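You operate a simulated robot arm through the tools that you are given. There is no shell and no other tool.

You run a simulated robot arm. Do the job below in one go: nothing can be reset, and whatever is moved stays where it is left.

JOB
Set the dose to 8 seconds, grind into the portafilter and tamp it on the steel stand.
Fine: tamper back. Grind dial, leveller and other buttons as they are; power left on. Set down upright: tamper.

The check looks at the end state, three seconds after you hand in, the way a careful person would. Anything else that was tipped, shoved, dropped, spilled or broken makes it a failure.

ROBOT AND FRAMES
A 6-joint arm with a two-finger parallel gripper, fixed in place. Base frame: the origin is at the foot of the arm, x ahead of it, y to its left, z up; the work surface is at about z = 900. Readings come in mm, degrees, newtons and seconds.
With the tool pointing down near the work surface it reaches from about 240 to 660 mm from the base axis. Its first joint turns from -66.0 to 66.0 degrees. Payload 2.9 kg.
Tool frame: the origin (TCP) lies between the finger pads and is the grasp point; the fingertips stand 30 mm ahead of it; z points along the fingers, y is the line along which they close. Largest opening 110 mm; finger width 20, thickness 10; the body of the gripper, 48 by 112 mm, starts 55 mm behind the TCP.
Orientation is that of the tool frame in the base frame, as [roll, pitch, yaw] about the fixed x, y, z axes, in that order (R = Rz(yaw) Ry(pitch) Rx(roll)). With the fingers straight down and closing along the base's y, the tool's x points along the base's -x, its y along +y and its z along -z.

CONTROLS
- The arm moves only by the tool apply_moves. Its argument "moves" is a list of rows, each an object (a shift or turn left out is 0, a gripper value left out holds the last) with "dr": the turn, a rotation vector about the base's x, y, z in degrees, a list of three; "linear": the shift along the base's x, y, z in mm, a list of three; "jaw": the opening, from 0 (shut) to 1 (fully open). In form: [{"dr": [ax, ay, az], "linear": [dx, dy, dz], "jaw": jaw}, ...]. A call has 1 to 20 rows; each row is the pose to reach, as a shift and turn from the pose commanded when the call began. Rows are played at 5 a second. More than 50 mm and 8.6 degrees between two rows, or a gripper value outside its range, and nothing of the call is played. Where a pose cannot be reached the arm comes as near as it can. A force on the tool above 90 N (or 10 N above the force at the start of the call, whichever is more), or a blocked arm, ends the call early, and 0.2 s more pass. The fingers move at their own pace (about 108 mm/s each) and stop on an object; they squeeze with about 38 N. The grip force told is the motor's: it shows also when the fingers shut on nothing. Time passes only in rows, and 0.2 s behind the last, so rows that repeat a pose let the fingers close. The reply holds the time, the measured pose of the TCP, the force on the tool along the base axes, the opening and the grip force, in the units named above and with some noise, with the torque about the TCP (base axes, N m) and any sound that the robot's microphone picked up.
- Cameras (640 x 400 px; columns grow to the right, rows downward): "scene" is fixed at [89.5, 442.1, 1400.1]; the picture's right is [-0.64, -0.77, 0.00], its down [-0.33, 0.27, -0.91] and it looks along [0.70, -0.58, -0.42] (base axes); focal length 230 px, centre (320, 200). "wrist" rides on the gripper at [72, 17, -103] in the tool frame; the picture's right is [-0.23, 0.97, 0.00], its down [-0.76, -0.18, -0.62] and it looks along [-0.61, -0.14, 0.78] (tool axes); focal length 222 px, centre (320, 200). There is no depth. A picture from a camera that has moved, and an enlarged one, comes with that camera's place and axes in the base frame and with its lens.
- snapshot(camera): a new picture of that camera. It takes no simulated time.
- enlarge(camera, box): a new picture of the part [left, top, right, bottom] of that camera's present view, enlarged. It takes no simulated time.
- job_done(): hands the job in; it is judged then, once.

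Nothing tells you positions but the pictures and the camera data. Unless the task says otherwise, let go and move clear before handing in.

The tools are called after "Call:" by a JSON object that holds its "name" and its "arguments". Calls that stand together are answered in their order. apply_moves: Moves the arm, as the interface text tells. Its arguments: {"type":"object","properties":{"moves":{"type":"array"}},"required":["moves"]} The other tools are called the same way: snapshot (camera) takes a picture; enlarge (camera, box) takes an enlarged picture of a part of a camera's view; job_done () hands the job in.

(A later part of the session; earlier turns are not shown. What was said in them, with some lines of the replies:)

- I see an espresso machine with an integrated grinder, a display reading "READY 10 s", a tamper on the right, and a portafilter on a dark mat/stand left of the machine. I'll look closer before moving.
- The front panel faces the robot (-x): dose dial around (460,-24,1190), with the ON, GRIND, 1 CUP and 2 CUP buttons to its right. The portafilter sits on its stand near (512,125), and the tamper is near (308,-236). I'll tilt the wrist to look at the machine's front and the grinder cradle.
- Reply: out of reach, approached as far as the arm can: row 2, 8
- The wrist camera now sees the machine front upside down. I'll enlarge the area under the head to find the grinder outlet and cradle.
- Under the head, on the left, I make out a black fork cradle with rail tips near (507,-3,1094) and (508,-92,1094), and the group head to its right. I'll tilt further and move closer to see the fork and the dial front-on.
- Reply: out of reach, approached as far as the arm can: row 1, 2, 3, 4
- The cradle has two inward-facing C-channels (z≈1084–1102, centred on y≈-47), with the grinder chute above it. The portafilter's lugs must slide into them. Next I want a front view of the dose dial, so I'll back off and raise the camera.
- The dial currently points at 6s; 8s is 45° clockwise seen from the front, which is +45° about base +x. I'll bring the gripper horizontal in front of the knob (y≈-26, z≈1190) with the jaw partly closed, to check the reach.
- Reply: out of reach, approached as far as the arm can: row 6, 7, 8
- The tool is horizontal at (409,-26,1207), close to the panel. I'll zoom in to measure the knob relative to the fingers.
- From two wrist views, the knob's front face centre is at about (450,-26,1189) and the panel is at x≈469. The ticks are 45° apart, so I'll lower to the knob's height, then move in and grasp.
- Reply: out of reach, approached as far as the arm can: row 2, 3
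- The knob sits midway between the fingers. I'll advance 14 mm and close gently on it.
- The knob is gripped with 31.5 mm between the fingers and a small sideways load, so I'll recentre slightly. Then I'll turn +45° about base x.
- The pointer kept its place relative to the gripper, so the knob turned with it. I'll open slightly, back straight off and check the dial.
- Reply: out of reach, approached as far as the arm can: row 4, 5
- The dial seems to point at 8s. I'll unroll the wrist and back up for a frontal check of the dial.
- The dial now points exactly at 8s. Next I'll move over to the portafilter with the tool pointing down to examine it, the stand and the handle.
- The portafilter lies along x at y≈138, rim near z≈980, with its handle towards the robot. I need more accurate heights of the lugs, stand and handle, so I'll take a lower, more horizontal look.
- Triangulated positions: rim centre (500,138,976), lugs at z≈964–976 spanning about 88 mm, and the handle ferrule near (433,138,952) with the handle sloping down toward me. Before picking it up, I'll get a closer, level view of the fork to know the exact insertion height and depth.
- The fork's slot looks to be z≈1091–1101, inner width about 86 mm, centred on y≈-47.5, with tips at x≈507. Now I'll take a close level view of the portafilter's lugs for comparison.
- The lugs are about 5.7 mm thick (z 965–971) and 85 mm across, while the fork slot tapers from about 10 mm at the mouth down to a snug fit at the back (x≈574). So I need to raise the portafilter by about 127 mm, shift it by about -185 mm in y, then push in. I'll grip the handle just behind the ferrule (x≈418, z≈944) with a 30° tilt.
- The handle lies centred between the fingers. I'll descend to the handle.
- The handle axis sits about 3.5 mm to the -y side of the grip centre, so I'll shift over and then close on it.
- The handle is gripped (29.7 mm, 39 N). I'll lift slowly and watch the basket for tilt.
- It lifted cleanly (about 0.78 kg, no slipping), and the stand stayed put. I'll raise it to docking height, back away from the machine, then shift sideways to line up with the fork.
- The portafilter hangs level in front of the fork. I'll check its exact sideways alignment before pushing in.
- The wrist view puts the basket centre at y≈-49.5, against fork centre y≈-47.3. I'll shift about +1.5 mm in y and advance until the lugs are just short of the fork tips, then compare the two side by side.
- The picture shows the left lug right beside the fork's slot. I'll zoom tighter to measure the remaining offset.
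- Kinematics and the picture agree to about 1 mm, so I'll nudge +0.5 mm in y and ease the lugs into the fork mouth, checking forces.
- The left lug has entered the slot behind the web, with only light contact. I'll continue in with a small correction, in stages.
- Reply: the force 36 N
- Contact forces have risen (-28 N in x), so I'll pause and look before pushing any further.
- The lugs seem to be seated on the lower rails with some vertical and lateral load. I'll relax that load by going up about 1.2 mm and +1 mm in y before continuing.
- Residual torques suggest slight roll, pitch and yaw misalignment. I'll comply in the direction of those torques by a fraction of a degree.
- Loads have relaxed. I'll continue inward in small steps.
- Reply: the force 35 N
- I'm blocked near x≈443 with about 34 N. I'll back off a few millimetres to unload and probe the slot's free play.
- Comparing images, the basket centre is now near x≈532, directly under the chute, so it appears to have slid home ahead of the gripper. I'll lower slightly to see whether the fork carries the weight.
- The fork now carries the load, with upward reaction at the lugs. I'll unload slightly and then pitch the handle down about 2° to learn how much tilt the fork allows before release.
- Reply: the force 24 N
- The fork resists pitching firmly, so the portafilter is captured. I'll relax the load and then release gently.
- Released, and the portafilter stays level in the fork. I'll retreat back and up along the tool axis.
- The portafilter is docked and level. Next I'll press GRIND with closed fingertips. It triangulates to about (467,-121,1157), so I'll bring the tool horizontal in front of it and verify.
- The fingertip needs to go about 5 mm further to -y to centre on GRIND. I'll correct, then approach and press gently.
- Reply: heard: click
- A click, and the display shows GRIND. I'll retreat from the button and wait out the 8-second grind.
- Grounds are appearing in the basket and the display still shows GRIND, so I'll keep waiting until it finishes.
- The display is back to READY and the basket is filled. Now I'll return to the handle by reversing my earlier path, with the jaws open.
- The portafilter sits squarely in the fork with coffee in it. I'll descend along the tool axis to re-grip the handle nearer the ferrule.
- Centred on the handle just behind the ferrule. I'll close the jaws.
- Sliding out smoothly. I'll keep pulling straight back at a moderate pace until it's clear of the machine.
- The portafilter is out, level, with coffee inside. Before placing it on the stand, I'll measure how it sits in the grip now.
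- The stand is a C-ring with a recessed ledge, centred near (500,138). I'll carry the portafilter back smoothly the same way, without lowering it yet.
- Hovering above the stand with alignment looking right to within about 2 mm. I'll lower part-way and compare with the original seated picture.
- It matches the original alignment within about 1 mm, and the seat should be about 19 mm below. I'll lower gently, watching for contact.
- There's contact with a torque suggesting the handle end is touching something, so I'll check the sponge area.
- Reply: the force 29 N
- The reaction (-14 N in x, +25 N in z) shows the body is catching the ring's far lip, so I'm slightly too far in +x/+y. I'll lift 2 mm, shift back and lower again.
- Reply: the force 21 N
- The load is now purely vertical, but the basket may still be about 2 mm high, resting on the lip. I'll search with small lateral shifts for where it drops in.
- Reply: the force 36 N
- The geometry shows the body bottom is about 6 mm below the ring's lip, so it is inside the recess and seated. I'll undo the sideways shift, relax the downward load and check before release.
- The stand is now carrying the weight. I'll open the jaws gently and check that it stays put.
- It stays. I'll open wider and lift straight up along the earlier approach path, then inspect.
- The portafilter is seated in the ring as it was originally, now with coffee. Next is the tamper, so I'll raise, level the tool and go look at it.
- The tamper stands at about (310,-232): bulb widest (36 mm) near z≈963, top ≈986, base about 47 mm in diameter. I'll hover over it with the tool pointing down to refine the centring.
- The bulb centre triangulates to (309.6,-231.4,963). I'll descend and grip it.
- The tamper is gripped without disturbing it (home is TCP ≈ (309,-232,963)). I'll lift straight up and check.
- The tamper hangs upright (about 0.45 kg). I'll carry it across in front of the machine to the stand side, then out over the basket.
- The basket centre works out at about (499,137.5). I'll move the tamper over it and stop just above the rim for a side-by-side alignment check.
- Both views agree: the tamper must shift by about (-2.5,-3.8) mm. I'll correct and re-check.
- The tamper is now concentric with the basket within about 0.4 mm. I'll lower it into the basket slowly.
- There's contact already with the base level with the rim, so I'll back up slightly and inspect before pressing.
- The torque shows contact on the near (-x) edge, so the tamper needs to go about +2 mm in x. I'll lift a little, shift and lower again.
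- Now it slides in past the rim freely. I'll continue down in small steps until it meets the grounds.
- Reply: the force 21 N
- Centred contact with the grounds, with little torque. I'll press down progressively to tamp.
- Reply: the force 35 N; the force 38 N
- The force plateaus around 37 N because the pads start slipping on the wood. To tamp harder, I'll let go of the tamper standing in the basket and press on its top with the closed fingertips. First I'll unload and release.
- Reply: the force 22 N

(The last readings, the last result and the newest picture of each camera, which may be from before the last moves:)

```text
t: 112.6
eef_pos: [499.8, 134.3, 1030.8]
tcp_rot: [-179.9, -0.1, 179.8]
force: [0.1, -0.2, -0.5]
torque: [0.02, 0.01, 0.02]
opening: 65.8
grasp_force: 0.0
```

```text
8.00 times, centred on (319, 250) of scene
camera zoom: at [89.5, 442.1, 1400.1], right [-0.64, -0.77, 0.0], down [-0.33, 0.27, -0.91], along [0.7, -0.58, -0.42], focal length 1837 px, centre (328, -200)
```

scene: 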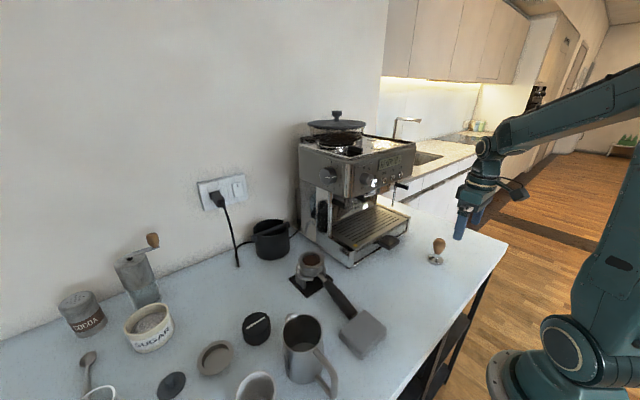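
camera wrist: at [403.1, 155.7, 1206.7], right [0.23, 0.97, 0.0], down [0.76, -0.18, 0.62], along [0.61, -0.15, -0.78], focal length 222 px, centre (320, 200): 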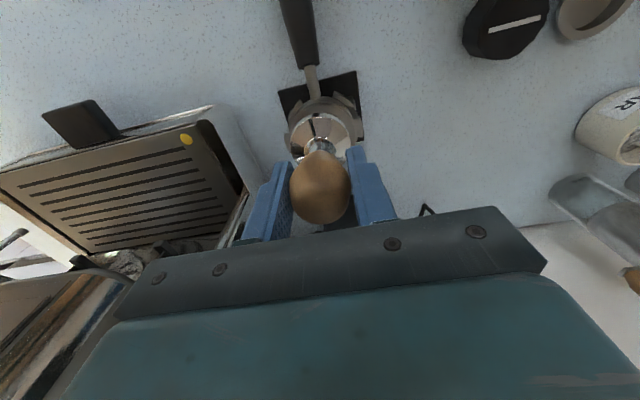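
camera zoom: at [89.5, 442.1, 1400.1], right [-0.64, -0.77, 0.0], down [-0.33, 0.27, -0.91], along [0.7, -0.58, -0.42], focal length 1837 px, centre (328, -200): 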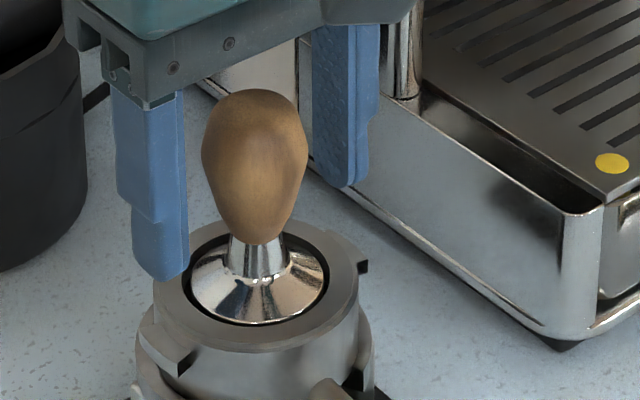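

The tamper stands upright in the basket by itself. I'll rise clear, close the fingers and check alignment over its top.

Call:
{"name": "apply_moves", "arguments": {"moves": [{"linear": [0, 0, 15], "jaw": 0.6}, {"linear": [0, 0, 40], "jaw": 0.6}, {"linear": [0, 0, 65], "jaw": 0.6}, {"linear": [0, 0, 75], "jaw": 0.4}, {"linear": [0, 0, 75], "jaw": 0.1}, {"linear": [0, 0, 75], "jaw": 0.0}, {"linear": [0, 0, 75], "jaw": 0.0}]}}

Call:
{"name": "snapshot", "arguments": {"camera": "wrist"}}

Call:
{"name": "enlarge", "arguments": {"camera": "scene", "box": [271, 195, 367, 275]}}

Call:
{"name": "enlarge", "arguments": {"camera": "wrist", "box": [264, 90, 376, 190]}}

```text
t: 114.2
eef_pos: [498.7, 134.3, 1104.9]
tcp_rot: [-179.7, -0.1, 179.7]
force: [0.4, -0.3, 0.0]
torque: [0.01, -0.04, 0.02]
opening: 0.2
grasp_force: 37.6
```

```text
taken
camera wrist: at [426.8, 153.7, 1209.1], right [0.23, 0.97, 0.0], down [0.76, -0.18, 0.62], along [0.61, -0.15, -0.78], focal length 222 px, centre (320, 200)
```

wrist: 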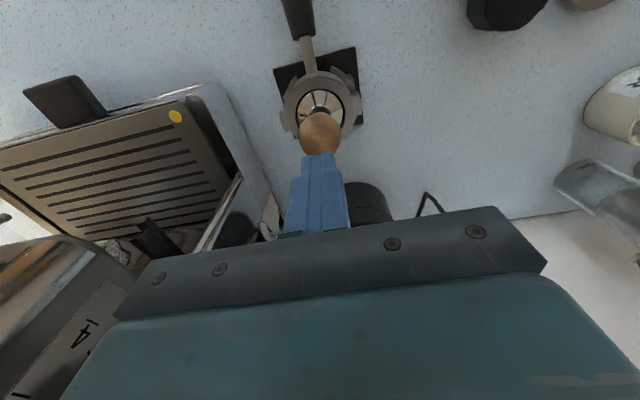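

```text
5.00 times, centred on (319, 235) of scene
camera zoom: at [89.5, 442.1, 1400.1], right [-0.64, -0.77, 0.0], down [-0.33, 0.27, -0.91], along [0.7, -0.58, -0.42], focal length 1148 px, centre (325, 25)
```

zoom: 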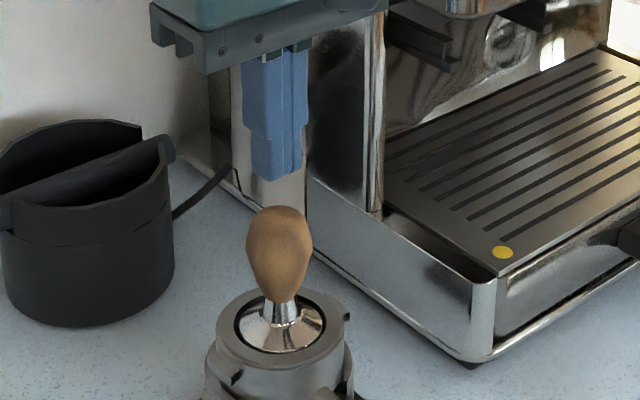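

```text
4.00 times, centred on (320, 140) of wrist
camera zoom: at [426.8, 153.7, 1209.1], right [0.23, 0.97, 0.0], down [0.76, -0.18, 0.62], along [0.61, -0.15, -0.78], focal length 888 px, centre (320, 440)
```

zoom: 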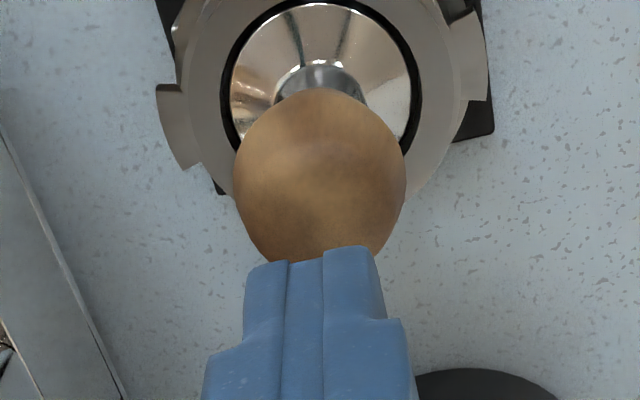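

The fingertips are centred over the bulb. I'll come down and press gradually on the top.

Call:
{"name": "apply_moves", "arguments": {"moves": [{"linear": [-0.5, 0.2, -5], "jaw": 0.0}, {"linear": [-1, 0.3, -11], "jaw": 0.0}, {"linear": [-1, 0.3, -15], "jaw": 0.0}, {"linear": [-1, 0.3, -15], "jaw": 0.0}]}}

Call:
{"name": "apply_moves", "arguments": {"moves": [{"linear": [0, 0, -1.5], "jaw": 0.0}, {"linear": [0, 0, -3], "jaw": 0.0}, {"linear": [0, 0, -4], "jaw": 0.0}]}}

Call:
{"name": "enlarge", "arguments": {"camera": "scene", "box": [279, 215, 359, 275]}}

```text
t: 115.2
eef_pos: [496.8, 135.2, 1090.1]
tcp_rot: [-179.8, -0.1, 179.7]
force: [-1.0, -0.1, -0.3]
torque: [0.01, -0.01, -0.01]
opening: 0.0
grasp_force: 37.8
```

```text
t: 116.0
eef_pos: [499.1, 135.7, 1085.8]
tcp_rot: [-179.8, -0.2, 179.8]
force: [-0.2, -0.2, 0.0]
torque: [0.03, 0.02, -0.01]
opening: 0.2
grasp_force: 38.4
```

```text
6.67 times, centred on (319, 245) of scene
camera zoom: at [89.5, 442.1, 1400.1], right [-0.64, -0.77, 0.0], down [-0.33, 0.27, -0.91], along [0.7, -0.58, -0.42], focal length 1531 px, centre (327, -100)
```

zoom: 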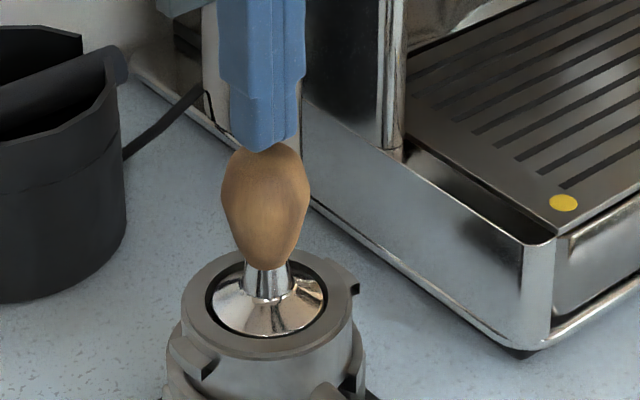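

Call:
{"name": "apply_moves", "arguments": {"moves": [{"linear": [0, 0, -1.5], "jaw": 0.0}, {"linear": [0, 0, -3], "jaw": 0.0}, {"linear": [0, 0, -3], "jaw": 0.0}]}}

Call:
{"name": "apply_moves", "arguments": {"moves": [{"linear": [0, 0, -1], "jaw": 0.0}, {"linear": [0, 0, -2], "jaw": 0.0}, {"linear": [0, 0, -2], "jaw": 0.0}]}}

```text
t: 116.8
eef_pos: [497.8, 134.8, 1083.4]
tcp_rot: [-179.8, -0.2, 179.7]
force: [0.0, 0.3, -0.5]
torque: [0.01, -0.06, 0.0]
opening: 0.0
grasp_force: 37.9
```

```text
t: 117.6
eef_pos: [497.8, 134.7, 1081.1]
tcp_rot: [-179.7, 0.0, 179.8]
force: [0.3, 0.4, -0.5]
torque: [0.02, 0.03, 0.0]
opening: 0.0
grasp_force: 38.1
```

Call:
{"name": "apply_moves", "arguments": {"moves": [{"linear": [0, 0, -1], "jaw": 0.0}, {"linear": [0, 0, -2], "jaw": 0.0}, {"linear": [0, 0, -2], "jaw": 0.0}]}}

Call:
{"name": "apply_moves", "arguments": {"moves": [{"linear": [0, 0, -1], "jaw": 0.0}, {"linear": [0, 0, -2], "jaw": 0.0}, {"linear": [0, 0, -2], "jaw": 0.0}]}}

Call:
{"name": "enlarge", "arguments": {"camera": "scene", "box": [279, 215, 359, 275]}}

```text
t: 118.4
eef_pos: [497.4, 133.6, 1079.0]
tcp_rot: [-179.8, 0.0, 179.8]
force: [0.5, 0.9, 1.0]
torque: [-0.02, 0.02, -0.01]
opening: 0.0
grasp_force: 37.8
```

```text
t: 119.2
eef_pos: [497.9, 135.8, 1077.6]
tcp_rot: [-179.8, 0.1, 179.9]
force: [-0.2, 0.4, 11.4]
torque: [0.06, 0.01, 0.02]
opening: 0.0
grasp_force: 38.2
```

```text
6.67 times, centred on (319, 245) of scene
camera zoom: at [89.3, 442.0, 1400.1], right [-0.64, -0.77, 0.0], down [-0.33, 0.27, -0.91], along [0.7, -0.58, -0.42], focal length 1531 px, centre (327, -100)
```

zoom: 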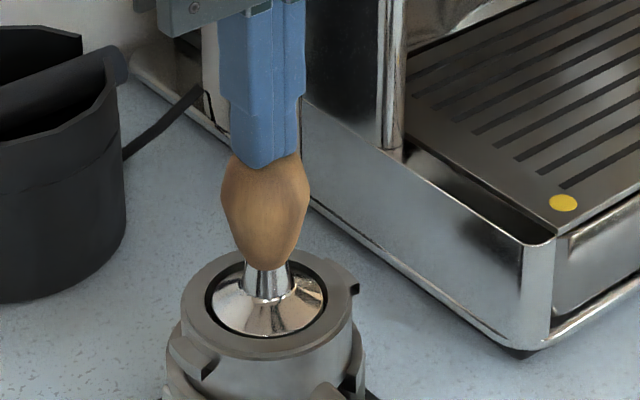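

Firm, well-centred contact on the bulb's top (torque near zero). I'll increase the force step by step.

Call:
{"name": "apply_moves", "arguments": {"moves": [{"linear": [0, 0, -1], "jaw": 0.0}, {"linear": [0, 0, -2], "jaw": 0.0}, {"linear": [0, 0, -2], "jaw": 0.0}]}}

Call:
{"name": "apply_moves", "arguments": {"moves": [{"linear": [0, 0, -1], "jaw": 0.0}, {"linear": [0, 0, -2], "jaw": 0.0}, {"linear": [0, 0, -2], "jaw": 0.0}]}}

```text
t: 120.0
eef_pos: [498.1, 135.5, 1077.5]
tcp_rot: [-179.9, 0.3, 179.8]
force: [-3.1, -0.9, 34.5]
torque: [-0.03, 0.29, 0.0]
opening: 0.1
grasp_force: 38.1
```

```text
t: 120.8
eef_pos: [497.4, 134.9, 1078.5]
tcp_rot: [-180.0, 0.4, 179.9]
force: [-5.8, -1.3, 42.3]
torque: [-0.03, 0.5, -0.02]
opening: 0.3
grasp_force: 37.5
```

Call:
{"name": "enlarge", "arguments": {"camera": "scene", "box": [279, 215, 359, 275]}}

Call:
{"name": "enlarge", "arguments": {"camera": "wrist", "box": [264, 90, 376, 190]}}

```text
6.67 times, centred on (319, 245) of scene
camera zoom: at [88.7, 441.9, 1400.2], right [-0.64, -0.77, 0.0], down [-0.33, 0.27, -0.91], along [0.7, -0.58, -0.42], focal length 1531 px, centre (327, -100)
```

zoom: 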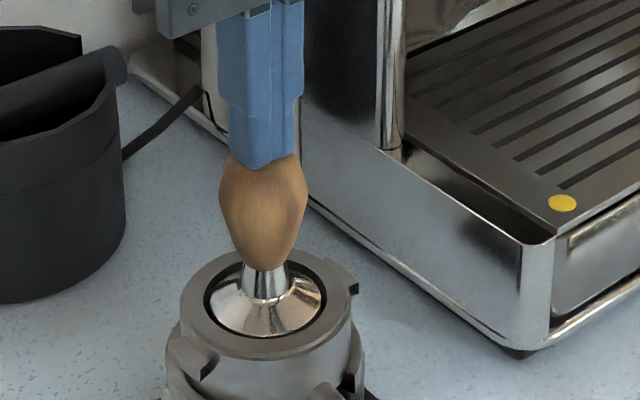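

```text
4.00 times, centred on (320, 140) of wrist
camera zoom: at [425.3, 153.7, 1180.9], right [0.23, 0.97, 0.0], down [0.76, -0.18, 0.63], along [0.61, -0.14, -0.78], focal length 888 px, centre (320, 440)
```

zoom: 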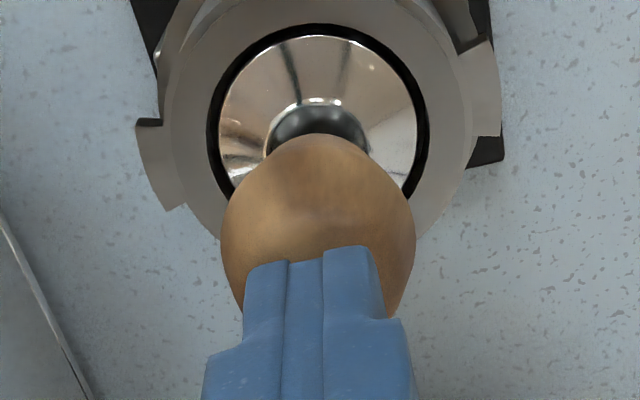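

Call:
{"name": "apply_moves", "arguments": {"moves": [{"linear": [0, 0, -1], "jaw": 0.0}, {"linear": [0, 0, -2], "jaw": 0.0}, {"linear": [0, 0, -2], "jaw": 0.0}]}}

Call:
{"name": "apply_moves", "arguments": {"moves": [{"linear": [0, 0, -1], "jaw": 0.0}, {"linear": [0, 0, -2], "jaw": 0.0}, {"linear": [0, 0, -2], "jaw": 0.0}]}}

```text
t: 121.6
eef_pos: [498.9, 134.2, 1079.2]
tcp_rot: [180.0, 0.7, 179.9]
force: [-6.1, -0.6, 50.8]
torque: [-0.02, 0.66, 0.01]
opening: 0.0
grasp_force: 38.0
```

```text
t: 122.4
eef_pos: [498.4, 135.7, 1078.4]
tcp_rot: [179.9, 1.1, 179.8]
force: [-7.3, -1.1, 59.6]
torque: [-0.11, 0.81, -0.01]
opening: 0.0
grasp_force: 37.5
```

Call:
{"name": "apply_moves", "arguments": {"moves": [{"linear": [0, 0, -1.5], "jaw": 0.0}, {"linear": [0, 0, -3], "jaw": 0.0}, {"linear": [0, 0, -3], "jaw": 0.0}, {"linear": [0, 0, -3], "jaw": 0.0}]}}

Call:
{"name": "enlarge", "arguments": {"camera": "scene", "box": [279, 215, 359, 275]}}

```text
t: 123.4
eef_pos: [498.7, 136.4, 1078.3]
tcp_rot: [179.8, 1.4, 179.9]
force: [-10.3, -3.5, 73.9]
torque: [-0.18, 0.96, -0.06]
opening: 0.0
grasp_force: 37.6
```

```text
6.67 times, centred on (319, 245) of scene
camera zoom: at [88.0, 441.6, 1400.3], right [-0.64, -0.77, 0.0], down [-0.32, 0.27, -0.91], along [0.7, -0.58, -0.42], focal length 1531 px, centre (327, -100)
```

zoom: 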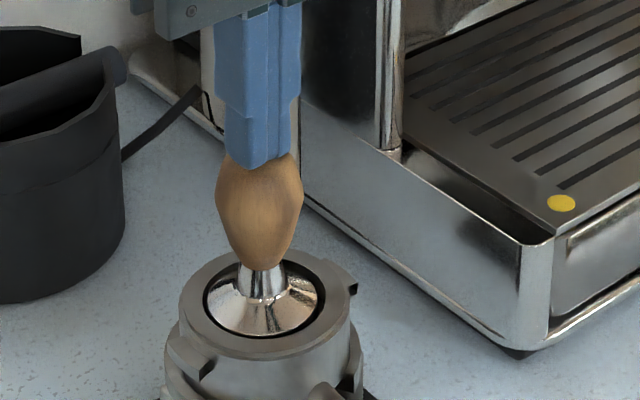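

About 74 N held vertically is a solid tamp. I'll unload slowly and rise clear.

Call:
{"name": "apply_moves", "arguments": {"moves": [{"linear": [0, 0, 3], "jaw": 0.0}, {"linear": [0, 0, 6], "jaw": 0.0}, {"linear": [0, 0, 9], "jaw": 0.0}, {"linear": [0, 0, 12], "jaw": 0.0}, {"linear": [0, 0, 16], "jaw": 0.0}, {"linear": [0, 0, 24], "jaw": 0.0}, {"linear": [0, 0, 36], "jaw": 0.0}, {"linear": [0, 0, 46], "jaw": 0.0}, {"linear": [0, 0, 46], "jaw": 0.3}, {"linear": [0, 0, 46], "jaw": 0.6}]}}

Call:
{"name": "enlarge", "arguments": {"camera": "scene", "box": [271, 195, 367, 275]}}

Call:
{"name": "enlarge", "arguments": {"camera": "wrist", "box": [240, 80, 400, 180]}}

```text
t: 125.6
eef_pos: [498.1, 135.8, 1111.6]
tcp_rot: [-179.8, -0.1, 179.8]
force: [-0.1, 0.8, -0.7]
torque: [-0.01, 0.01, 0.0]
opening: 65.8
grasp_force: 0.2
```

```text
5.00 times, centred on (319, 235) of scene
camera zoom: at [89.5, 442.1, 1400.1], right [-0.64, -0.77, 0.0], down [-0.33, 0.27, -0.91], along [0.7, -0.58, -0.42], focal length 1148 px, centre (325, 25)
```

zoom: 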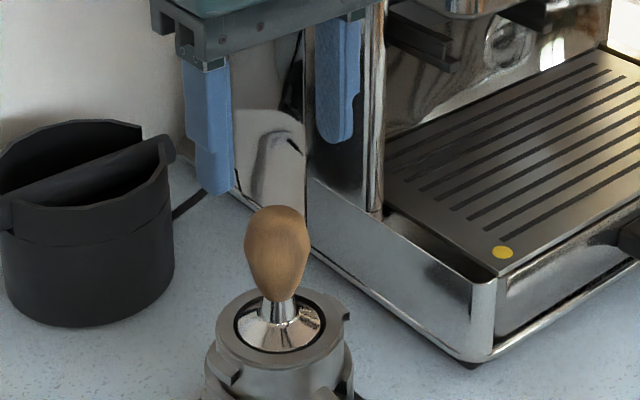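

```text
4.00 times, centred on (320, 130) of wrist
camera zoom: at [426.1, 153.7, 1215.5], right [0.23, 0.97, 0.0], down [0.76, -0.18, 0.62], along [0.61, -0.15, -0.78], focal length 888 px, centre (320, 480)
```

zoom: 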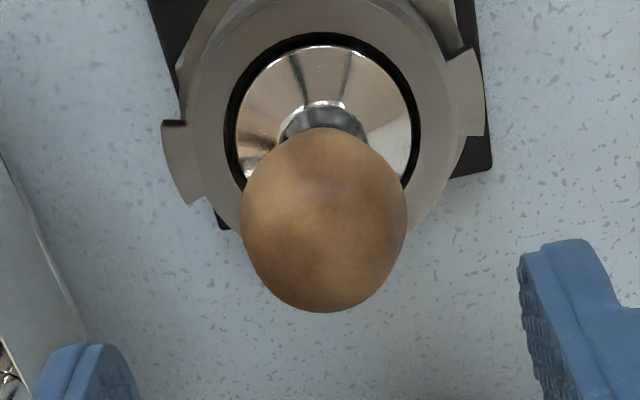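

Tamper still upright. I'll go down, grip its bulb again and lift it straight out.

Call:
{"name": "apply_moves", "arguments": {"moves": [{"linear": [0.5, 0, -25], "jaw": 0.6}, {"linear": [1, 0, -55], "jaw": 0.6}, {"linear": [1, 0, -75], "jaw": 0.6}, {"linear": [1, 0, -84], "jaw": 0.6}, {"linear": [1, 0, -84], "jaw": 0.6}]}}

Call:
{"name": "enlarge", "arguments": {"camera": "wrist", "box": [240, 110, 400, 210]}}

Call:
{"name": "enlarge", "arguments": {"camera": "scene", "box": [279, 225, 359, 275]}}

```text
t: 126.8
eef_pos: [498.7, 133.5, 1028.2]
tcp_rot: [-179.8, -0.1, 179.7]
force: [0.1, -0.3, -0.5]
torque: [0.0, -0.04, -0.03]
opening: 66.1
grasp_force: 0.0
```

```text
4.00 times, centred on (320, 160) of wrist
camera zoom: at [427.2, 153.8, 1132.1], right [0.23, 0.97, 0.0], down [0.76, -0.18, 0.62], along [0.61, -0.15, -0.78], focal length 888 px, centre (320, 360)
```

zoom: 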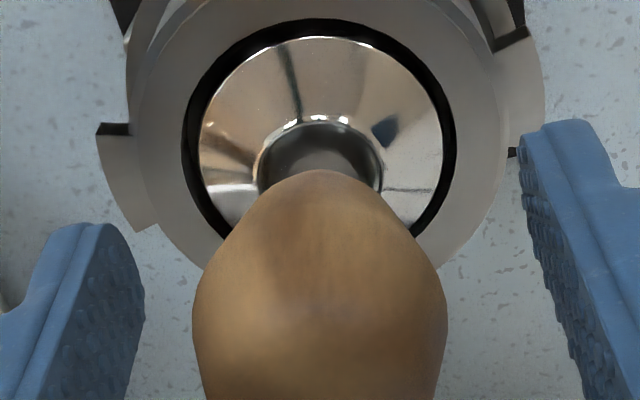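

```text
8.00 times, centred on (319, 250) of scene
camera zoom: at [89.5, 442.1, 1400.1], right [-0.64, -0.77, 0.0], down [-0.33, 0.27, -0.91], along [0.7, -0.58, -0.42], focal length 1837 px, centre (328, -200)
```

zoom: 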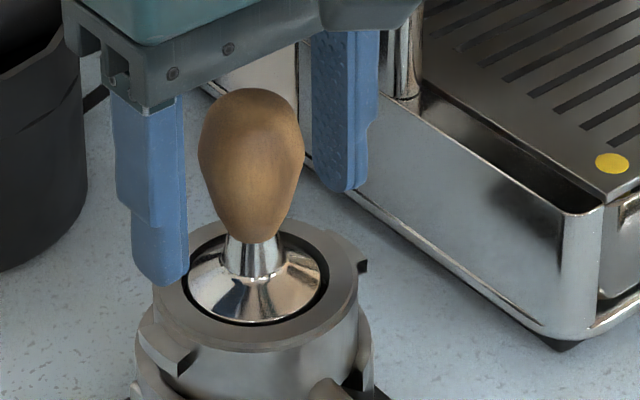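

Call:
{"name": "apply_moves", "arguments": {"moves": [{"linear": [0, 0, 0], "jaw": 0.45}, {"linear": [0, 0, 0], "jaw": 0.35}, {"linear": [0, 0, 0], "jaw": 0.2}, {"linear": [0, 0, 0], "jaw": 0.2}]}}

Call:
{"name": "apply_moves", "arguments": {"moves": [{"linear": [0, 0, 3], "jaw": 0.2}, {"linear": [0, 0, 7], "jaw": 0.2}, {"linear": [0, 0, 12], "jaw": 0.2}, {"linear": [0, 0, 18], "jaw": 0.2}, {"linear": [0, 0, 18], "jaw": 0.2}]}}

Call:
{"name": "enlarge", "arguments": {"camera": "scene", "box": [279, 225, 359, 275]}}

```text
t: 127.8
eef_pos: [499.7, 134.6, 1029.3]
tcp_rot: [-179.9, -0.1, 179.8]
force: [-0.4, 0.4, -0.5]
torque: [0.03, -0.01, -0.03]
opening: 35.7
grasp_force: 38.2
```

```text
t: 129.0
eef_pos: [498.4, 135.0, 1047.0]
tcp_rot: [-179.8, -0.1, 179.9]
force: [-0.4, -0.7, -5.9]
torque: [0.0, 0.02, 0.02]
opening: 35.5
grasp_force: 38.2
```

```text
8.00 times, centred on (319, 250) of scene
camera zoom: at [89.6, 442.1, 1400.1], right [-0.64, -0.77, 0.0], down [-0.33, 0.27, -0.91], along [0.7, -0.58, -0.42], focal length 1837 px, centre (328, -200)
```

zoom: 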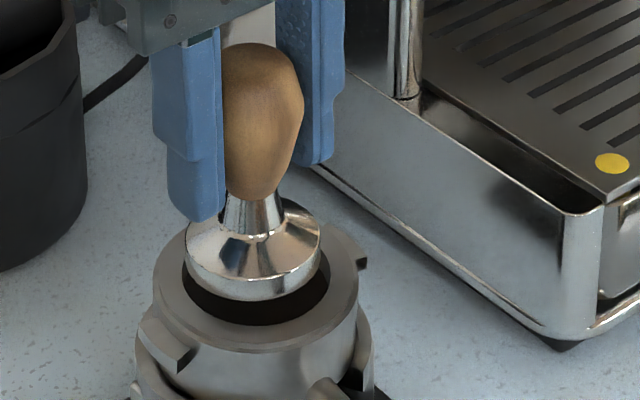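

The tamper is out. I'll raise it and back off so I can inspect the puck.

Call:
{"name": "apply_moves", "arguments": {"moves": [{"linear": [0, 0, 15], "jaw": 0.2}, {"linear": [-4, 0, 35], "jaw": 0.2}, {"linear": [-15, 0, 52], "jaw": 0.2}, {"linear": [-35, 0, 60], "jaw": 0.2}, {"linear": [-60, 0, 60], "jaw": 0.2}, {"linear": [-90, 0, 60], "jaw": 0.2}, {"linear": [-120, 0, 60], "jaw": 0.2}, {"linear": [-145, 0, 60], "jaw": 0.2}, {"linear": [-160, 0, 60], "jaw": 0.2}, {"linear": [-165, 0, 60], "jaw": 0.2}]}}

Call:
{"name": "enlarge", "arguments": {"camera": "scene", "box": [279, 240, 343, 280]}}

Call:
{"name": "snapshot", "arguments": {"camera": "wrist"}}

```text
t: 131.2
eef_pos: [333.4, 135.8, 1106.5]
tcp_rot: [-179.8, 0.0, 179.8]
force: [-0.5, 1.1, -4.6]
torque: [0.01, 0.0, 0.02]
opening: 35.4
grasp_force: 38.1
```

```text
10.00 times, centred on (311, 260) of scene
camera zoom: at [89.5, 442.1, 1400.1], right [-0.64, -0.77, 0.0], down [-0.33, 0.27, -0.91], along [0.7, -0.58, -0.42], focal length 2296 px, centre (410, -400)
```

zoom: 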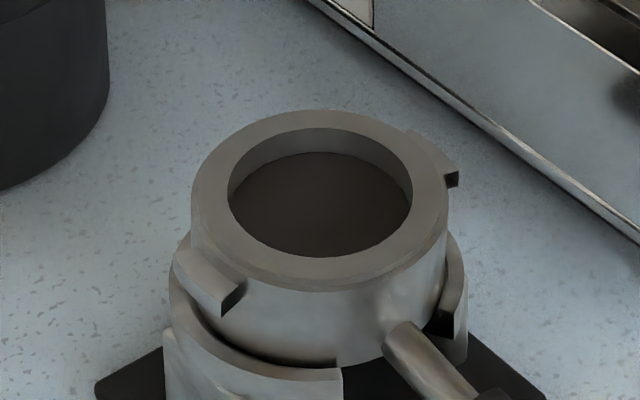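

```text
taken
camera wrist: at [262.2, 154.1, 1210.0], right [0.23, 0.97, 0.0], down [0.76, -0.18, 0.62], along [0.61, -0.15, -0.78], focal length 222 px, centre (320, 200)
```

wrist: 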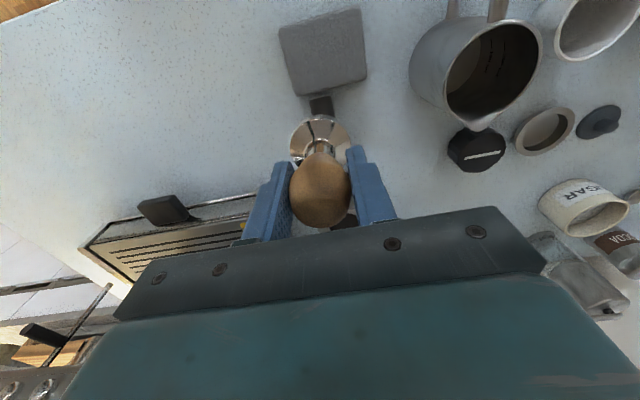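

The puck is flat and compacted, the rim is clean, and the portafilter hasn't moved. Now I'll take the tamper back to its original spot at (309,-232).

Call:
{"name": "apply_moves", "arguments": {"moves": [{"linear": [-2, -10, 0], "jaw": 0.2}, {"linear": [-4, -30, 0], "jaw": 0.2}, {"linear": [-6, -60, 0], "jaw": 0.2}, {"linear": [-8, -98, 0], "jaw": 0.2}, {"linear": [-10, -138, 0], "jaw": 0.2}, {"linear": [-12, -180, 0], "jaw": 0.2}, {"linear": [-14, -222, 0], "jaw": 0.2}, {"linear": [-17, -264, 0], "jaw": 0.2}, {"linear": [-20, -302, 0], "jaw": 0.2}, {"linear": [-23, -334, 0], "jaw": 0.2}, {"linear": [-24.5, -356, 0], "jaw": 0.2}, {"linear": [-24.5, -366, 0], "jaw": 0.2}, {"linear": [-24.5, -367.7, 0], "jaw": 0.2}, {"linear": [-24.5, -367.7, 0], "jaw": 0.2}]}}

Call:
{"name": "apply_moves", "arguments": {"moves": [{"linear": [0, 0, -15], "jaw": 0.2}, {"linear": [0, 0, -40], "jaw": 0.2}, {"linear": [0, 0, -70], "jaw": 0.2}, {"linear": [0, 0, -98], "jaw": 0.2}, {"linear": [0, 0, -115], "jaw": 0.2}, {"linear": [0, 0, -125], "jaw": 0.2}, {"linear": [0, 0, -125], "jaw": 0.2}]}}

Call:
{"name": "enlarge", "arguments": {"camera": "scene", "box": [404, 220, 468, 270]}}

Call:
{"name": "snapshot", "arguments": {"camera": "wrist"}}

```text
t: 134.2
eef_pos: [308.2, -232.4, 1105.7]
tcp_rot: [-179.8, 0.0, 179.8]
force: [1.0, 0.3, -5.5]
torque: [0.0, -0.02, 0.04]
opening: 35.4
grasp_force: 38.0
```

```text
t: 135.8
eef_pos: [308.9, -233.6, 980.8]
tcp_rot: [-179.8, -0.1, 179.8]
force: [-1.0, -1.2, -5.0]
torque: [-0.01, 0.0, 0.0]
opening: 35.4
grasp_force: 38.2
```

```text
8.00 times, centred on (436, 245) of scene
camera zoom: at [89.5, 442.0, 1400.1], right [-0.64, -0.77, 0.0], down [-0.33, 0.27, -0.91], along [0.7, -0.58, -0.42], focal length 1837 px, centre (-608, -160)
```

zoom: 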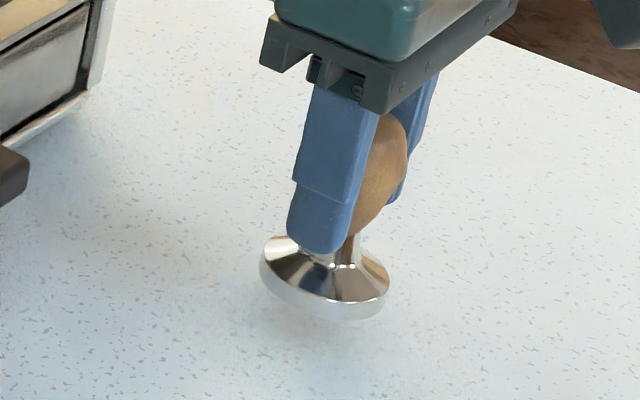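

```text
taken
camera wrist: at [237.6, -213.8, 1084.2], right [0.23, 0.97, 0.0], down [0.76, -0.18, 0.62], along [0.61, -0.15, -0.78], focal length 222 px, centre (320, 200)
```

wrist: 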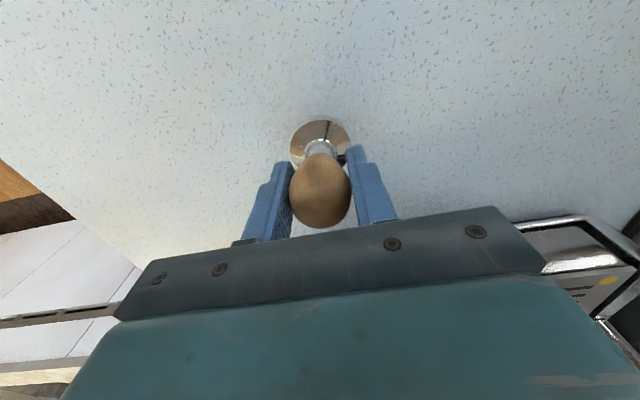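

Call:
{"name": "apply_moves", "arguments": {"moves": [{"linear": [0, 0.5, -4], "jaw": 0.2}, {"linear": [0, 0.5, -8], "jaw": 0.2}, {"linear": [0, 0.5, -11], "jaw": 0.2}, {"linear": [0, 0.5, -11], "jaw": 0.2}]}}

Call:
{"name": "apply_moves", "arguments": {"moves": [{"linear": [0, 0, -1.5], "jaw": 0.2}, {"linear": [0, 0, -3], "jaw": 0.2}, {"linear": [0, 0, -3], "jaw": 0.2}]}}

```text
t: 136.8
eef_pos: [309.7, -232.4, 970.0]
tcp_rot: [-179.7, -0.2, 179.9]
force: [0.8, 0.0, -4.6]
torque: [0.01, 0.03, 0.02]
opening: 35.3
grasp_force: 37.8
```

```text
t: 137.6
eef_pos: [308.5, -231.7, 967.3]
tcp_rot: [-179.8, -0.1, 179.7]
force: [0.4, 0.5, -4.7]
torque: [0.0, 0.01, 0.01]
opening: 35.5
grasp_force: 38.0
```

Call:
{"name": "apply_moves", "arguments": {"moves": [{"linear": [0, 0, -0.7], "jaw": 0.2}, {"linear": [0, 0, -1.3], "jaw": 0.2}, {"linear": [0, 0, -1.3], "jaw": 0.2}]}}

Call:
{"name": "apply_moves", "arguments": {"moves": [{"linear": [0, 0, -0.7], "jaw": 0.2}, {"linear": [0, 0, -1], "jaw": 0.2}, {"linear": [0, 0, -1], "jaw": 0.2}]}}

Call:
{"name": "enlarge", "arguments": {"camera": "scene", "box": [404, 226, 468, 276]}}

```text
t: 138.4
eef_pos: [309.3, -233.2, 965.7]
tcp_rot: [-179.8, -0.1, 179.8]
force: [0.1, -0.5, -5.0]
torque: [-0.03, 0.03, 0.01]
opening: 35.1
grasp_force: 37.6
```

```text
t: 139.2
eef_pos: [309.0, -233.3, 964.9]
tcp_rot: [-179.8, -0.1, 179.8]
force: [0.6, 0.4, -5.2]
torque: [0.03, -0.01, 0.01]
opening: 35.4
grasp_force: 38.0
```

```text
8.00 times, centred on (436, 251) of scene
camera zoom: at [89.5, 442.0, 1400.1], right [-0.64, -0.77, 0.0], down [-0.33, 0.27, -0.91], along [0.7, -0.58, -0.42], focal length 1837 px, centre (-608, -208)
```

zoom: 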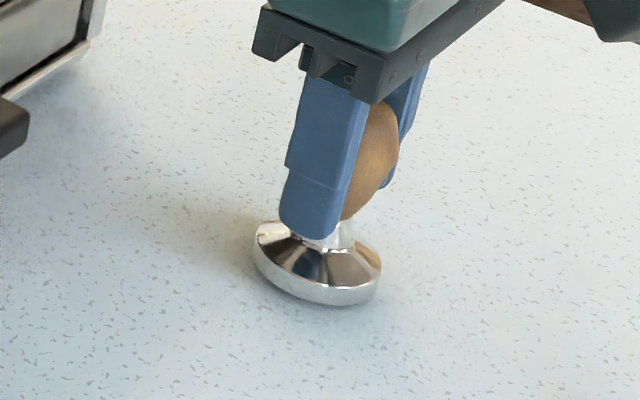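

About 3 mm still to go. I'll continue in small steps.

Call:
{"name": "apply_moves", "arguments": {"moves": [{"linear": [0, 0, -0.7], "jaw": 0.2}, {"linear": [0, 0, -1.5], "jaw": 0.2}, {"linear": [0, 0, -1.5], "jaw": 0.2}]}}

Call:
{"name": "apply_moves", "arguments": {"moves": [{"linear": [0, 0, -0.6], "jaw": 0.2}, {"linear": [0, 0, -1], "jaw": 0.2}, {"linear": [0, 0, -1], "jaw": 0.2}]}}

Call:
{"name": "enlarge", "arguments": {"camera": "scene", "box": [404, 226, 468, 276]}}

```text
t: 140.0
eef_pos: [309.1, -231.9, 963.7]
tcp_rot: [-179.9, 0.0, 179.8]
force: [-1.8, -0.7, -4.7]
torque: [-0.01, -0.02, -0.01]
opening: 35.4
grasp_force: 37.8
```

```text
t: 140.8
eef_pos: [308.8, -232.0, 962.2]
tcp_rot: [-179.8, 0.0, 179.8]
force: [-0.3, -0.3, -5.0]
torque: [0.02, 0.05, -0.01]
opening: 35.2
grasp_force: 38.5
```

```text
8.00 times, centred on (436, 251) of scene
camera zoom: at [89.5, 442.0, 1400.1], right [-0.64, -0.77, 0.0], down [-0.33, 0.27, -0.91], along [0.7, -0.58, -0.42], focal length 1837 px, centre (-608, -208)
```

zoom: 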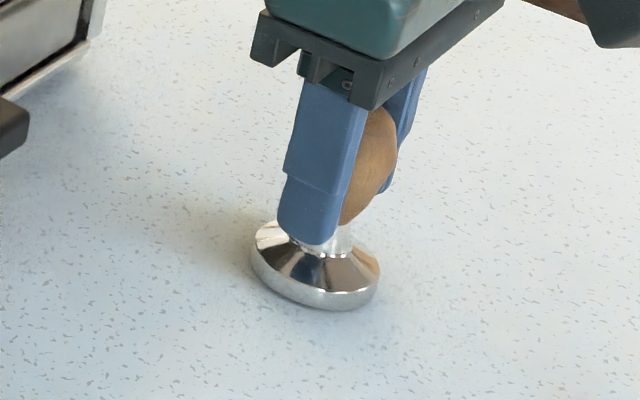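

Call:
{"name": "apply_moves", "arguments": {"moves": [{"linear": [0, 0, -0.5], "jaw": 0.2}, {"linear": [0, 0, -1], "jaw": 0.2}, {"linear": [0, 0, -1], "jaw": 0.2}]}}

Call:
{"name": "apply_moves", "arguments": {"moves": [{"linear": [0, 0, -0.5], "jaw": 0.2}, {"linear": [0, 0, -0.8], "jaw": 0.2}, {"linear": [0, 0, -0.8], "jaw": 0.2}]}}

```text
t: 141.6
eef_pos: [308.6, -232.3, 961.8]
tcp_rot: [-179.8, -0.1, 179.9]
force: [-0.6, 0.6, -5.0]
torque: [-0.01, 0.0, 0.0]
opening: 35.2
grasp_force: 37.6
```

```text
t: 142.4
eef_pos: [308.9, -233.3, 960.1]
tcp_rot: [-179.8, 0.0, 179.8]
force: [-1.4, 0.9, -3.0]
torque: [0.07, 0.05, -0.04]
opening: 35.4
grasp_force: 38.4
```

Call:
{"name": "apply_moves", "arguments": {"moves": [{"linear": [0, 0, -0.4], "jaw": 0.2}, {"linear": [0, 0, -0.4], "jaw": 0.2}]}}

Call:
{"name": "enlarge", "arguments": {"camera": "scene", "box": [404, 226, 468, 276]}}

```text
t: 143.0
eef_pos: [310.4, -232.0, 960.1]
tcp_rot: [-179.8, 0.0, 179.8]
force: [-2.7, 3.8, 7.5]
torque: [0.09, 0.31, -0.04]
opening: 35.7
grasp_force: 38.0
```

```text
8.00 times, centred on (436, 251) of scene
camera zoom: at [89.3, 442.2, 1400.0], right [-0.64, -0.77, 0.0], down [-0.33, 0.27, -0.91], along [0.7, -0.58, -0.42], focal length 1837 px, centre (-608, -208)
```

zoom: 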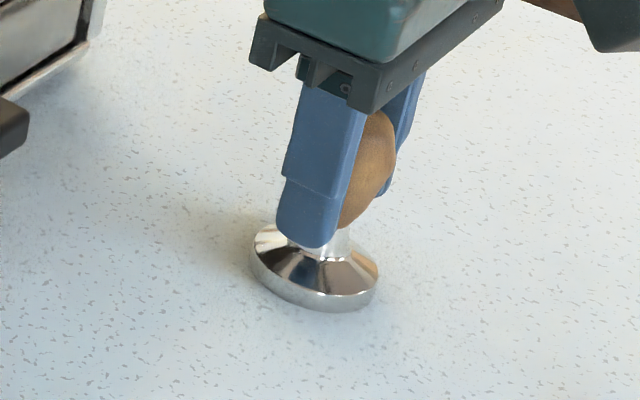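

The tamper is down on the counter at its original place. I'll release gently and rise straight up.

Call:
{"name": "apply_moves", "arguments": {"moves": [{"linear": [0, 0, 0.3], "jaw": 0.2}, {"linear": [0, 0, 0.3], "jaw": 0.35}, {"linear": [0, 0, 0.3], "jaw": 0.45}, {"linear": [0, 0, 0.3], "jaw": 0.7}, {"linear": [0, 0, 0.3], "jaw": 0.7}, {"linear": [0, 0, 20], "jaw": 0.7}, {"linear": [0, 0, 50], "jaw": 0.7}, {"linear": [0, 0, 90], "jaw": 0.7}, {"linear": [-10, 5, 125], "jaw": 0.7}, {"linear": [-20, 10, 150], "jaw": 0.7}, {"linear": [-20, 10, 150], "jaw": 0.7}]}}

Call:
{"name": "snapshot", "arguments": {"camera": "scene"}}

Call:
{"name": "enlarge", "arguments": {"camera": "scene", "box": [404, 226, 468, 276]}}

Call:
{"name": "snapshot", "arguments": {"camera": "wrist"}}

```text
t: 145.4
eef_pos: [288.5, -222.3, 1110.0]
tcp_rot: [-179.8, -0.1, 179.7]
force: [0.2, 0.5, 0.7]
torque: [-0.03, -0.04, -0.02]
opening: 77.0
grasp_force: 0.0
```

```text
taken
```

scene: 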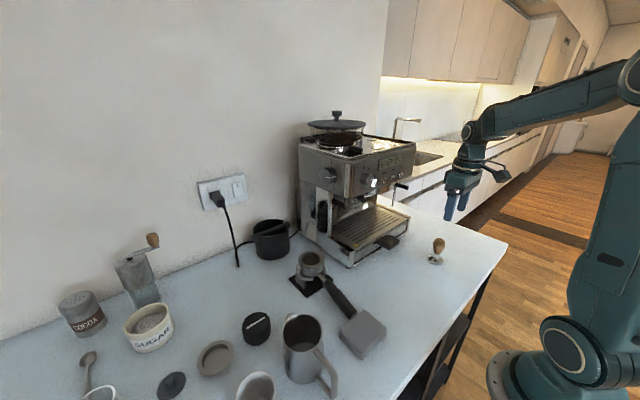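

```text
8.00 times, centred on (436, 251) of scene
camera zoom: at [89.5, 442.1, 1400.1], right [-0.64, -0.77, 0.0], down [-0.33, 0.27, -0.91], along [0.7, -0.58, -0.42], focal length 1837 px, centre (-608, -208)
```

zoom: 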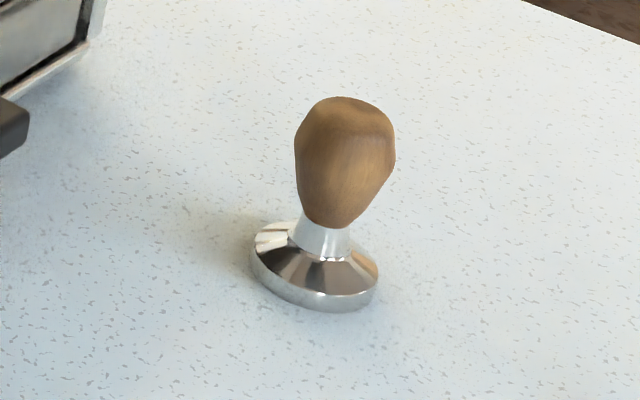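

```text
taken
camera wrist: at [217.0, -203.1, 1214.3], right [0.23, 0.97, 0.0], down [0.76, -0.18, 0.62], along [0.61, -0.15, -0.78], focal length 222 px, centre (320, 200)
```

wrist: 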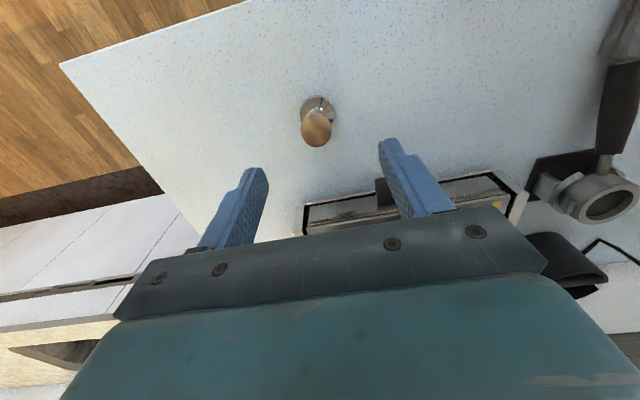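

The tamper is back upright in its original place. I'll do a last check of the panel, the puck, the drip tray and the sponge area.

Call:
{"name": "enlarge", "arguments": {"camera": "scene", "box": [330, 145, 426, 205]}}

Call:
{"name": "enlarge", "arguments": {"camera": "scene", "box": [295, 240, 335, 265]}}

Call:
{"name": "enlarge", "arguments": {"camera": "scene", "box": [310, 190, 422, 270]}}

Call:
{"name": "enlarge", "arguments": {"camera": "scene", "box": [279, 255, 407, 360]}}

```text
6.67 times, centred on (378, 175) of scene
camera zoom: at [89.5, 442.1, 1400.1], right [-0.64, -0.77, 0.0], down [-0.33, 0.27, -0.91], along [0.7, -0.58, -0.42], focal length 1531 px, centre (-67, 367)
```

zoom: 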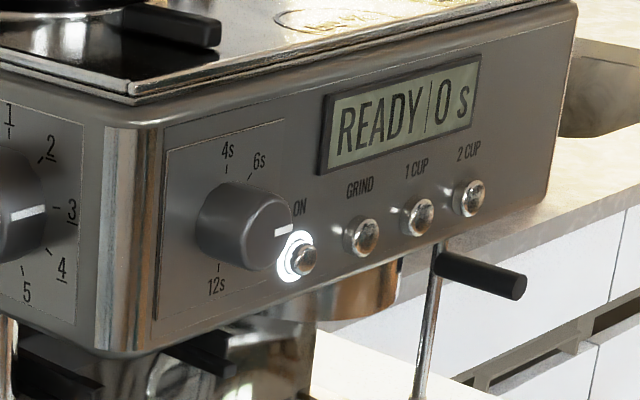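

```text
16.00 times, centred on (315, 252) of scene
camera zoom: at [89.5, 442.1, 1400.1], right [-0.64, -0.77, 0.0], down [-0.33, 0.27, -0.91], along [0.7, -0.58, -0.42], focal length 3674 px, centre (400, -640)
```

zoom: 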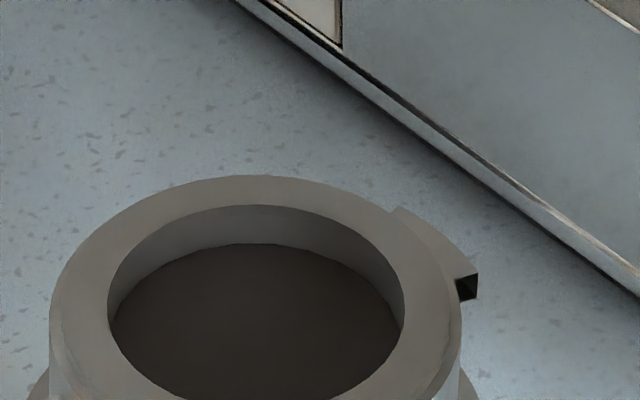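

```text
5.00 times, centred on (366, 230) of scene
camera zoom: at [89.5, 442.1, 1400.1], right [-0.64, -0.77, 0.0], down [-0.33, 0.27, -0.91], along [0.7, -0.58, -0.42], focal length 1148 px, centre (90, 50)
```

zoom: 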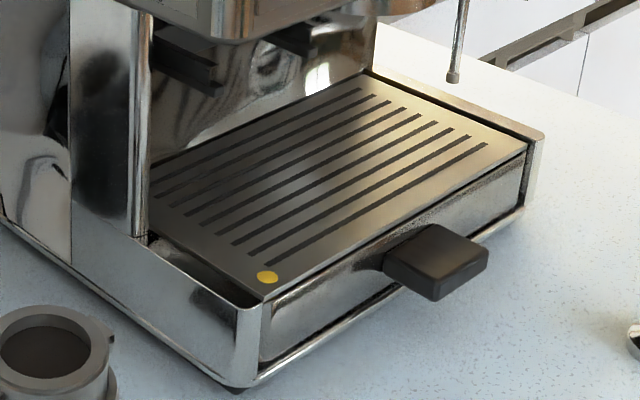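

```text
3.81 times, centred on (343, 308) of scene
camera zoom: at [89.5, 442.1, 1400.1], right [-0.64, -0.77, 0.0], down [-0.33, 0.27, -0.91], along [0.7, -0.58, -0.42], focal length 875 px, centre (232, -210)
```

zoom: 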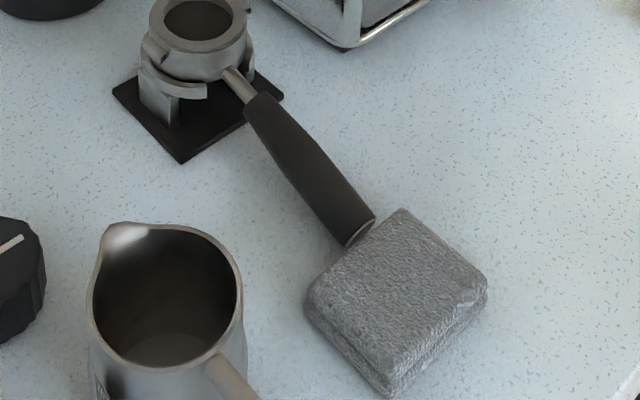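

Everything checks out: the dose dial is at 8s and the display reads READY with the power ring lit. The tamped puck is flat, the portafilter is on its stand, and the tamper is upright in its place. Nothing is spilled or shifted and the arm is clear, so I'm handing in.

Call:
{"name": "job_done", "arguments": {}}

```text
The job is handed in.
```

I did all the steps and handed the job in. No verdict has come back, so what follows is what I saw in the last pictures.

- **Dose:** the dial is turned from 6s to 8s.
- **Grind:** I docked the portafilter under the chute and pressed GRIND once. The display showed GRIND and returned to READY about 8 seconds later, and the basket was filled.
- **Tamp:** the portafilter is back on the steel stand with a flat, compacted puck. My grip on the tamper slipped at about 37 N, so I let go of it and pressed on its top with closed fingers. That reached about 74 N.
- **Tamper:** it is upright again within about 1 mm of where it started.
- **Left alone:** power is still on and the grind dial is still at 3. I didn't touch the leveller or press any other button. I saw no spilled grounds and nothing tipped or shifted.

The job didn't say how hard to tamp, so I can't be sure 74 N is what the check wants.
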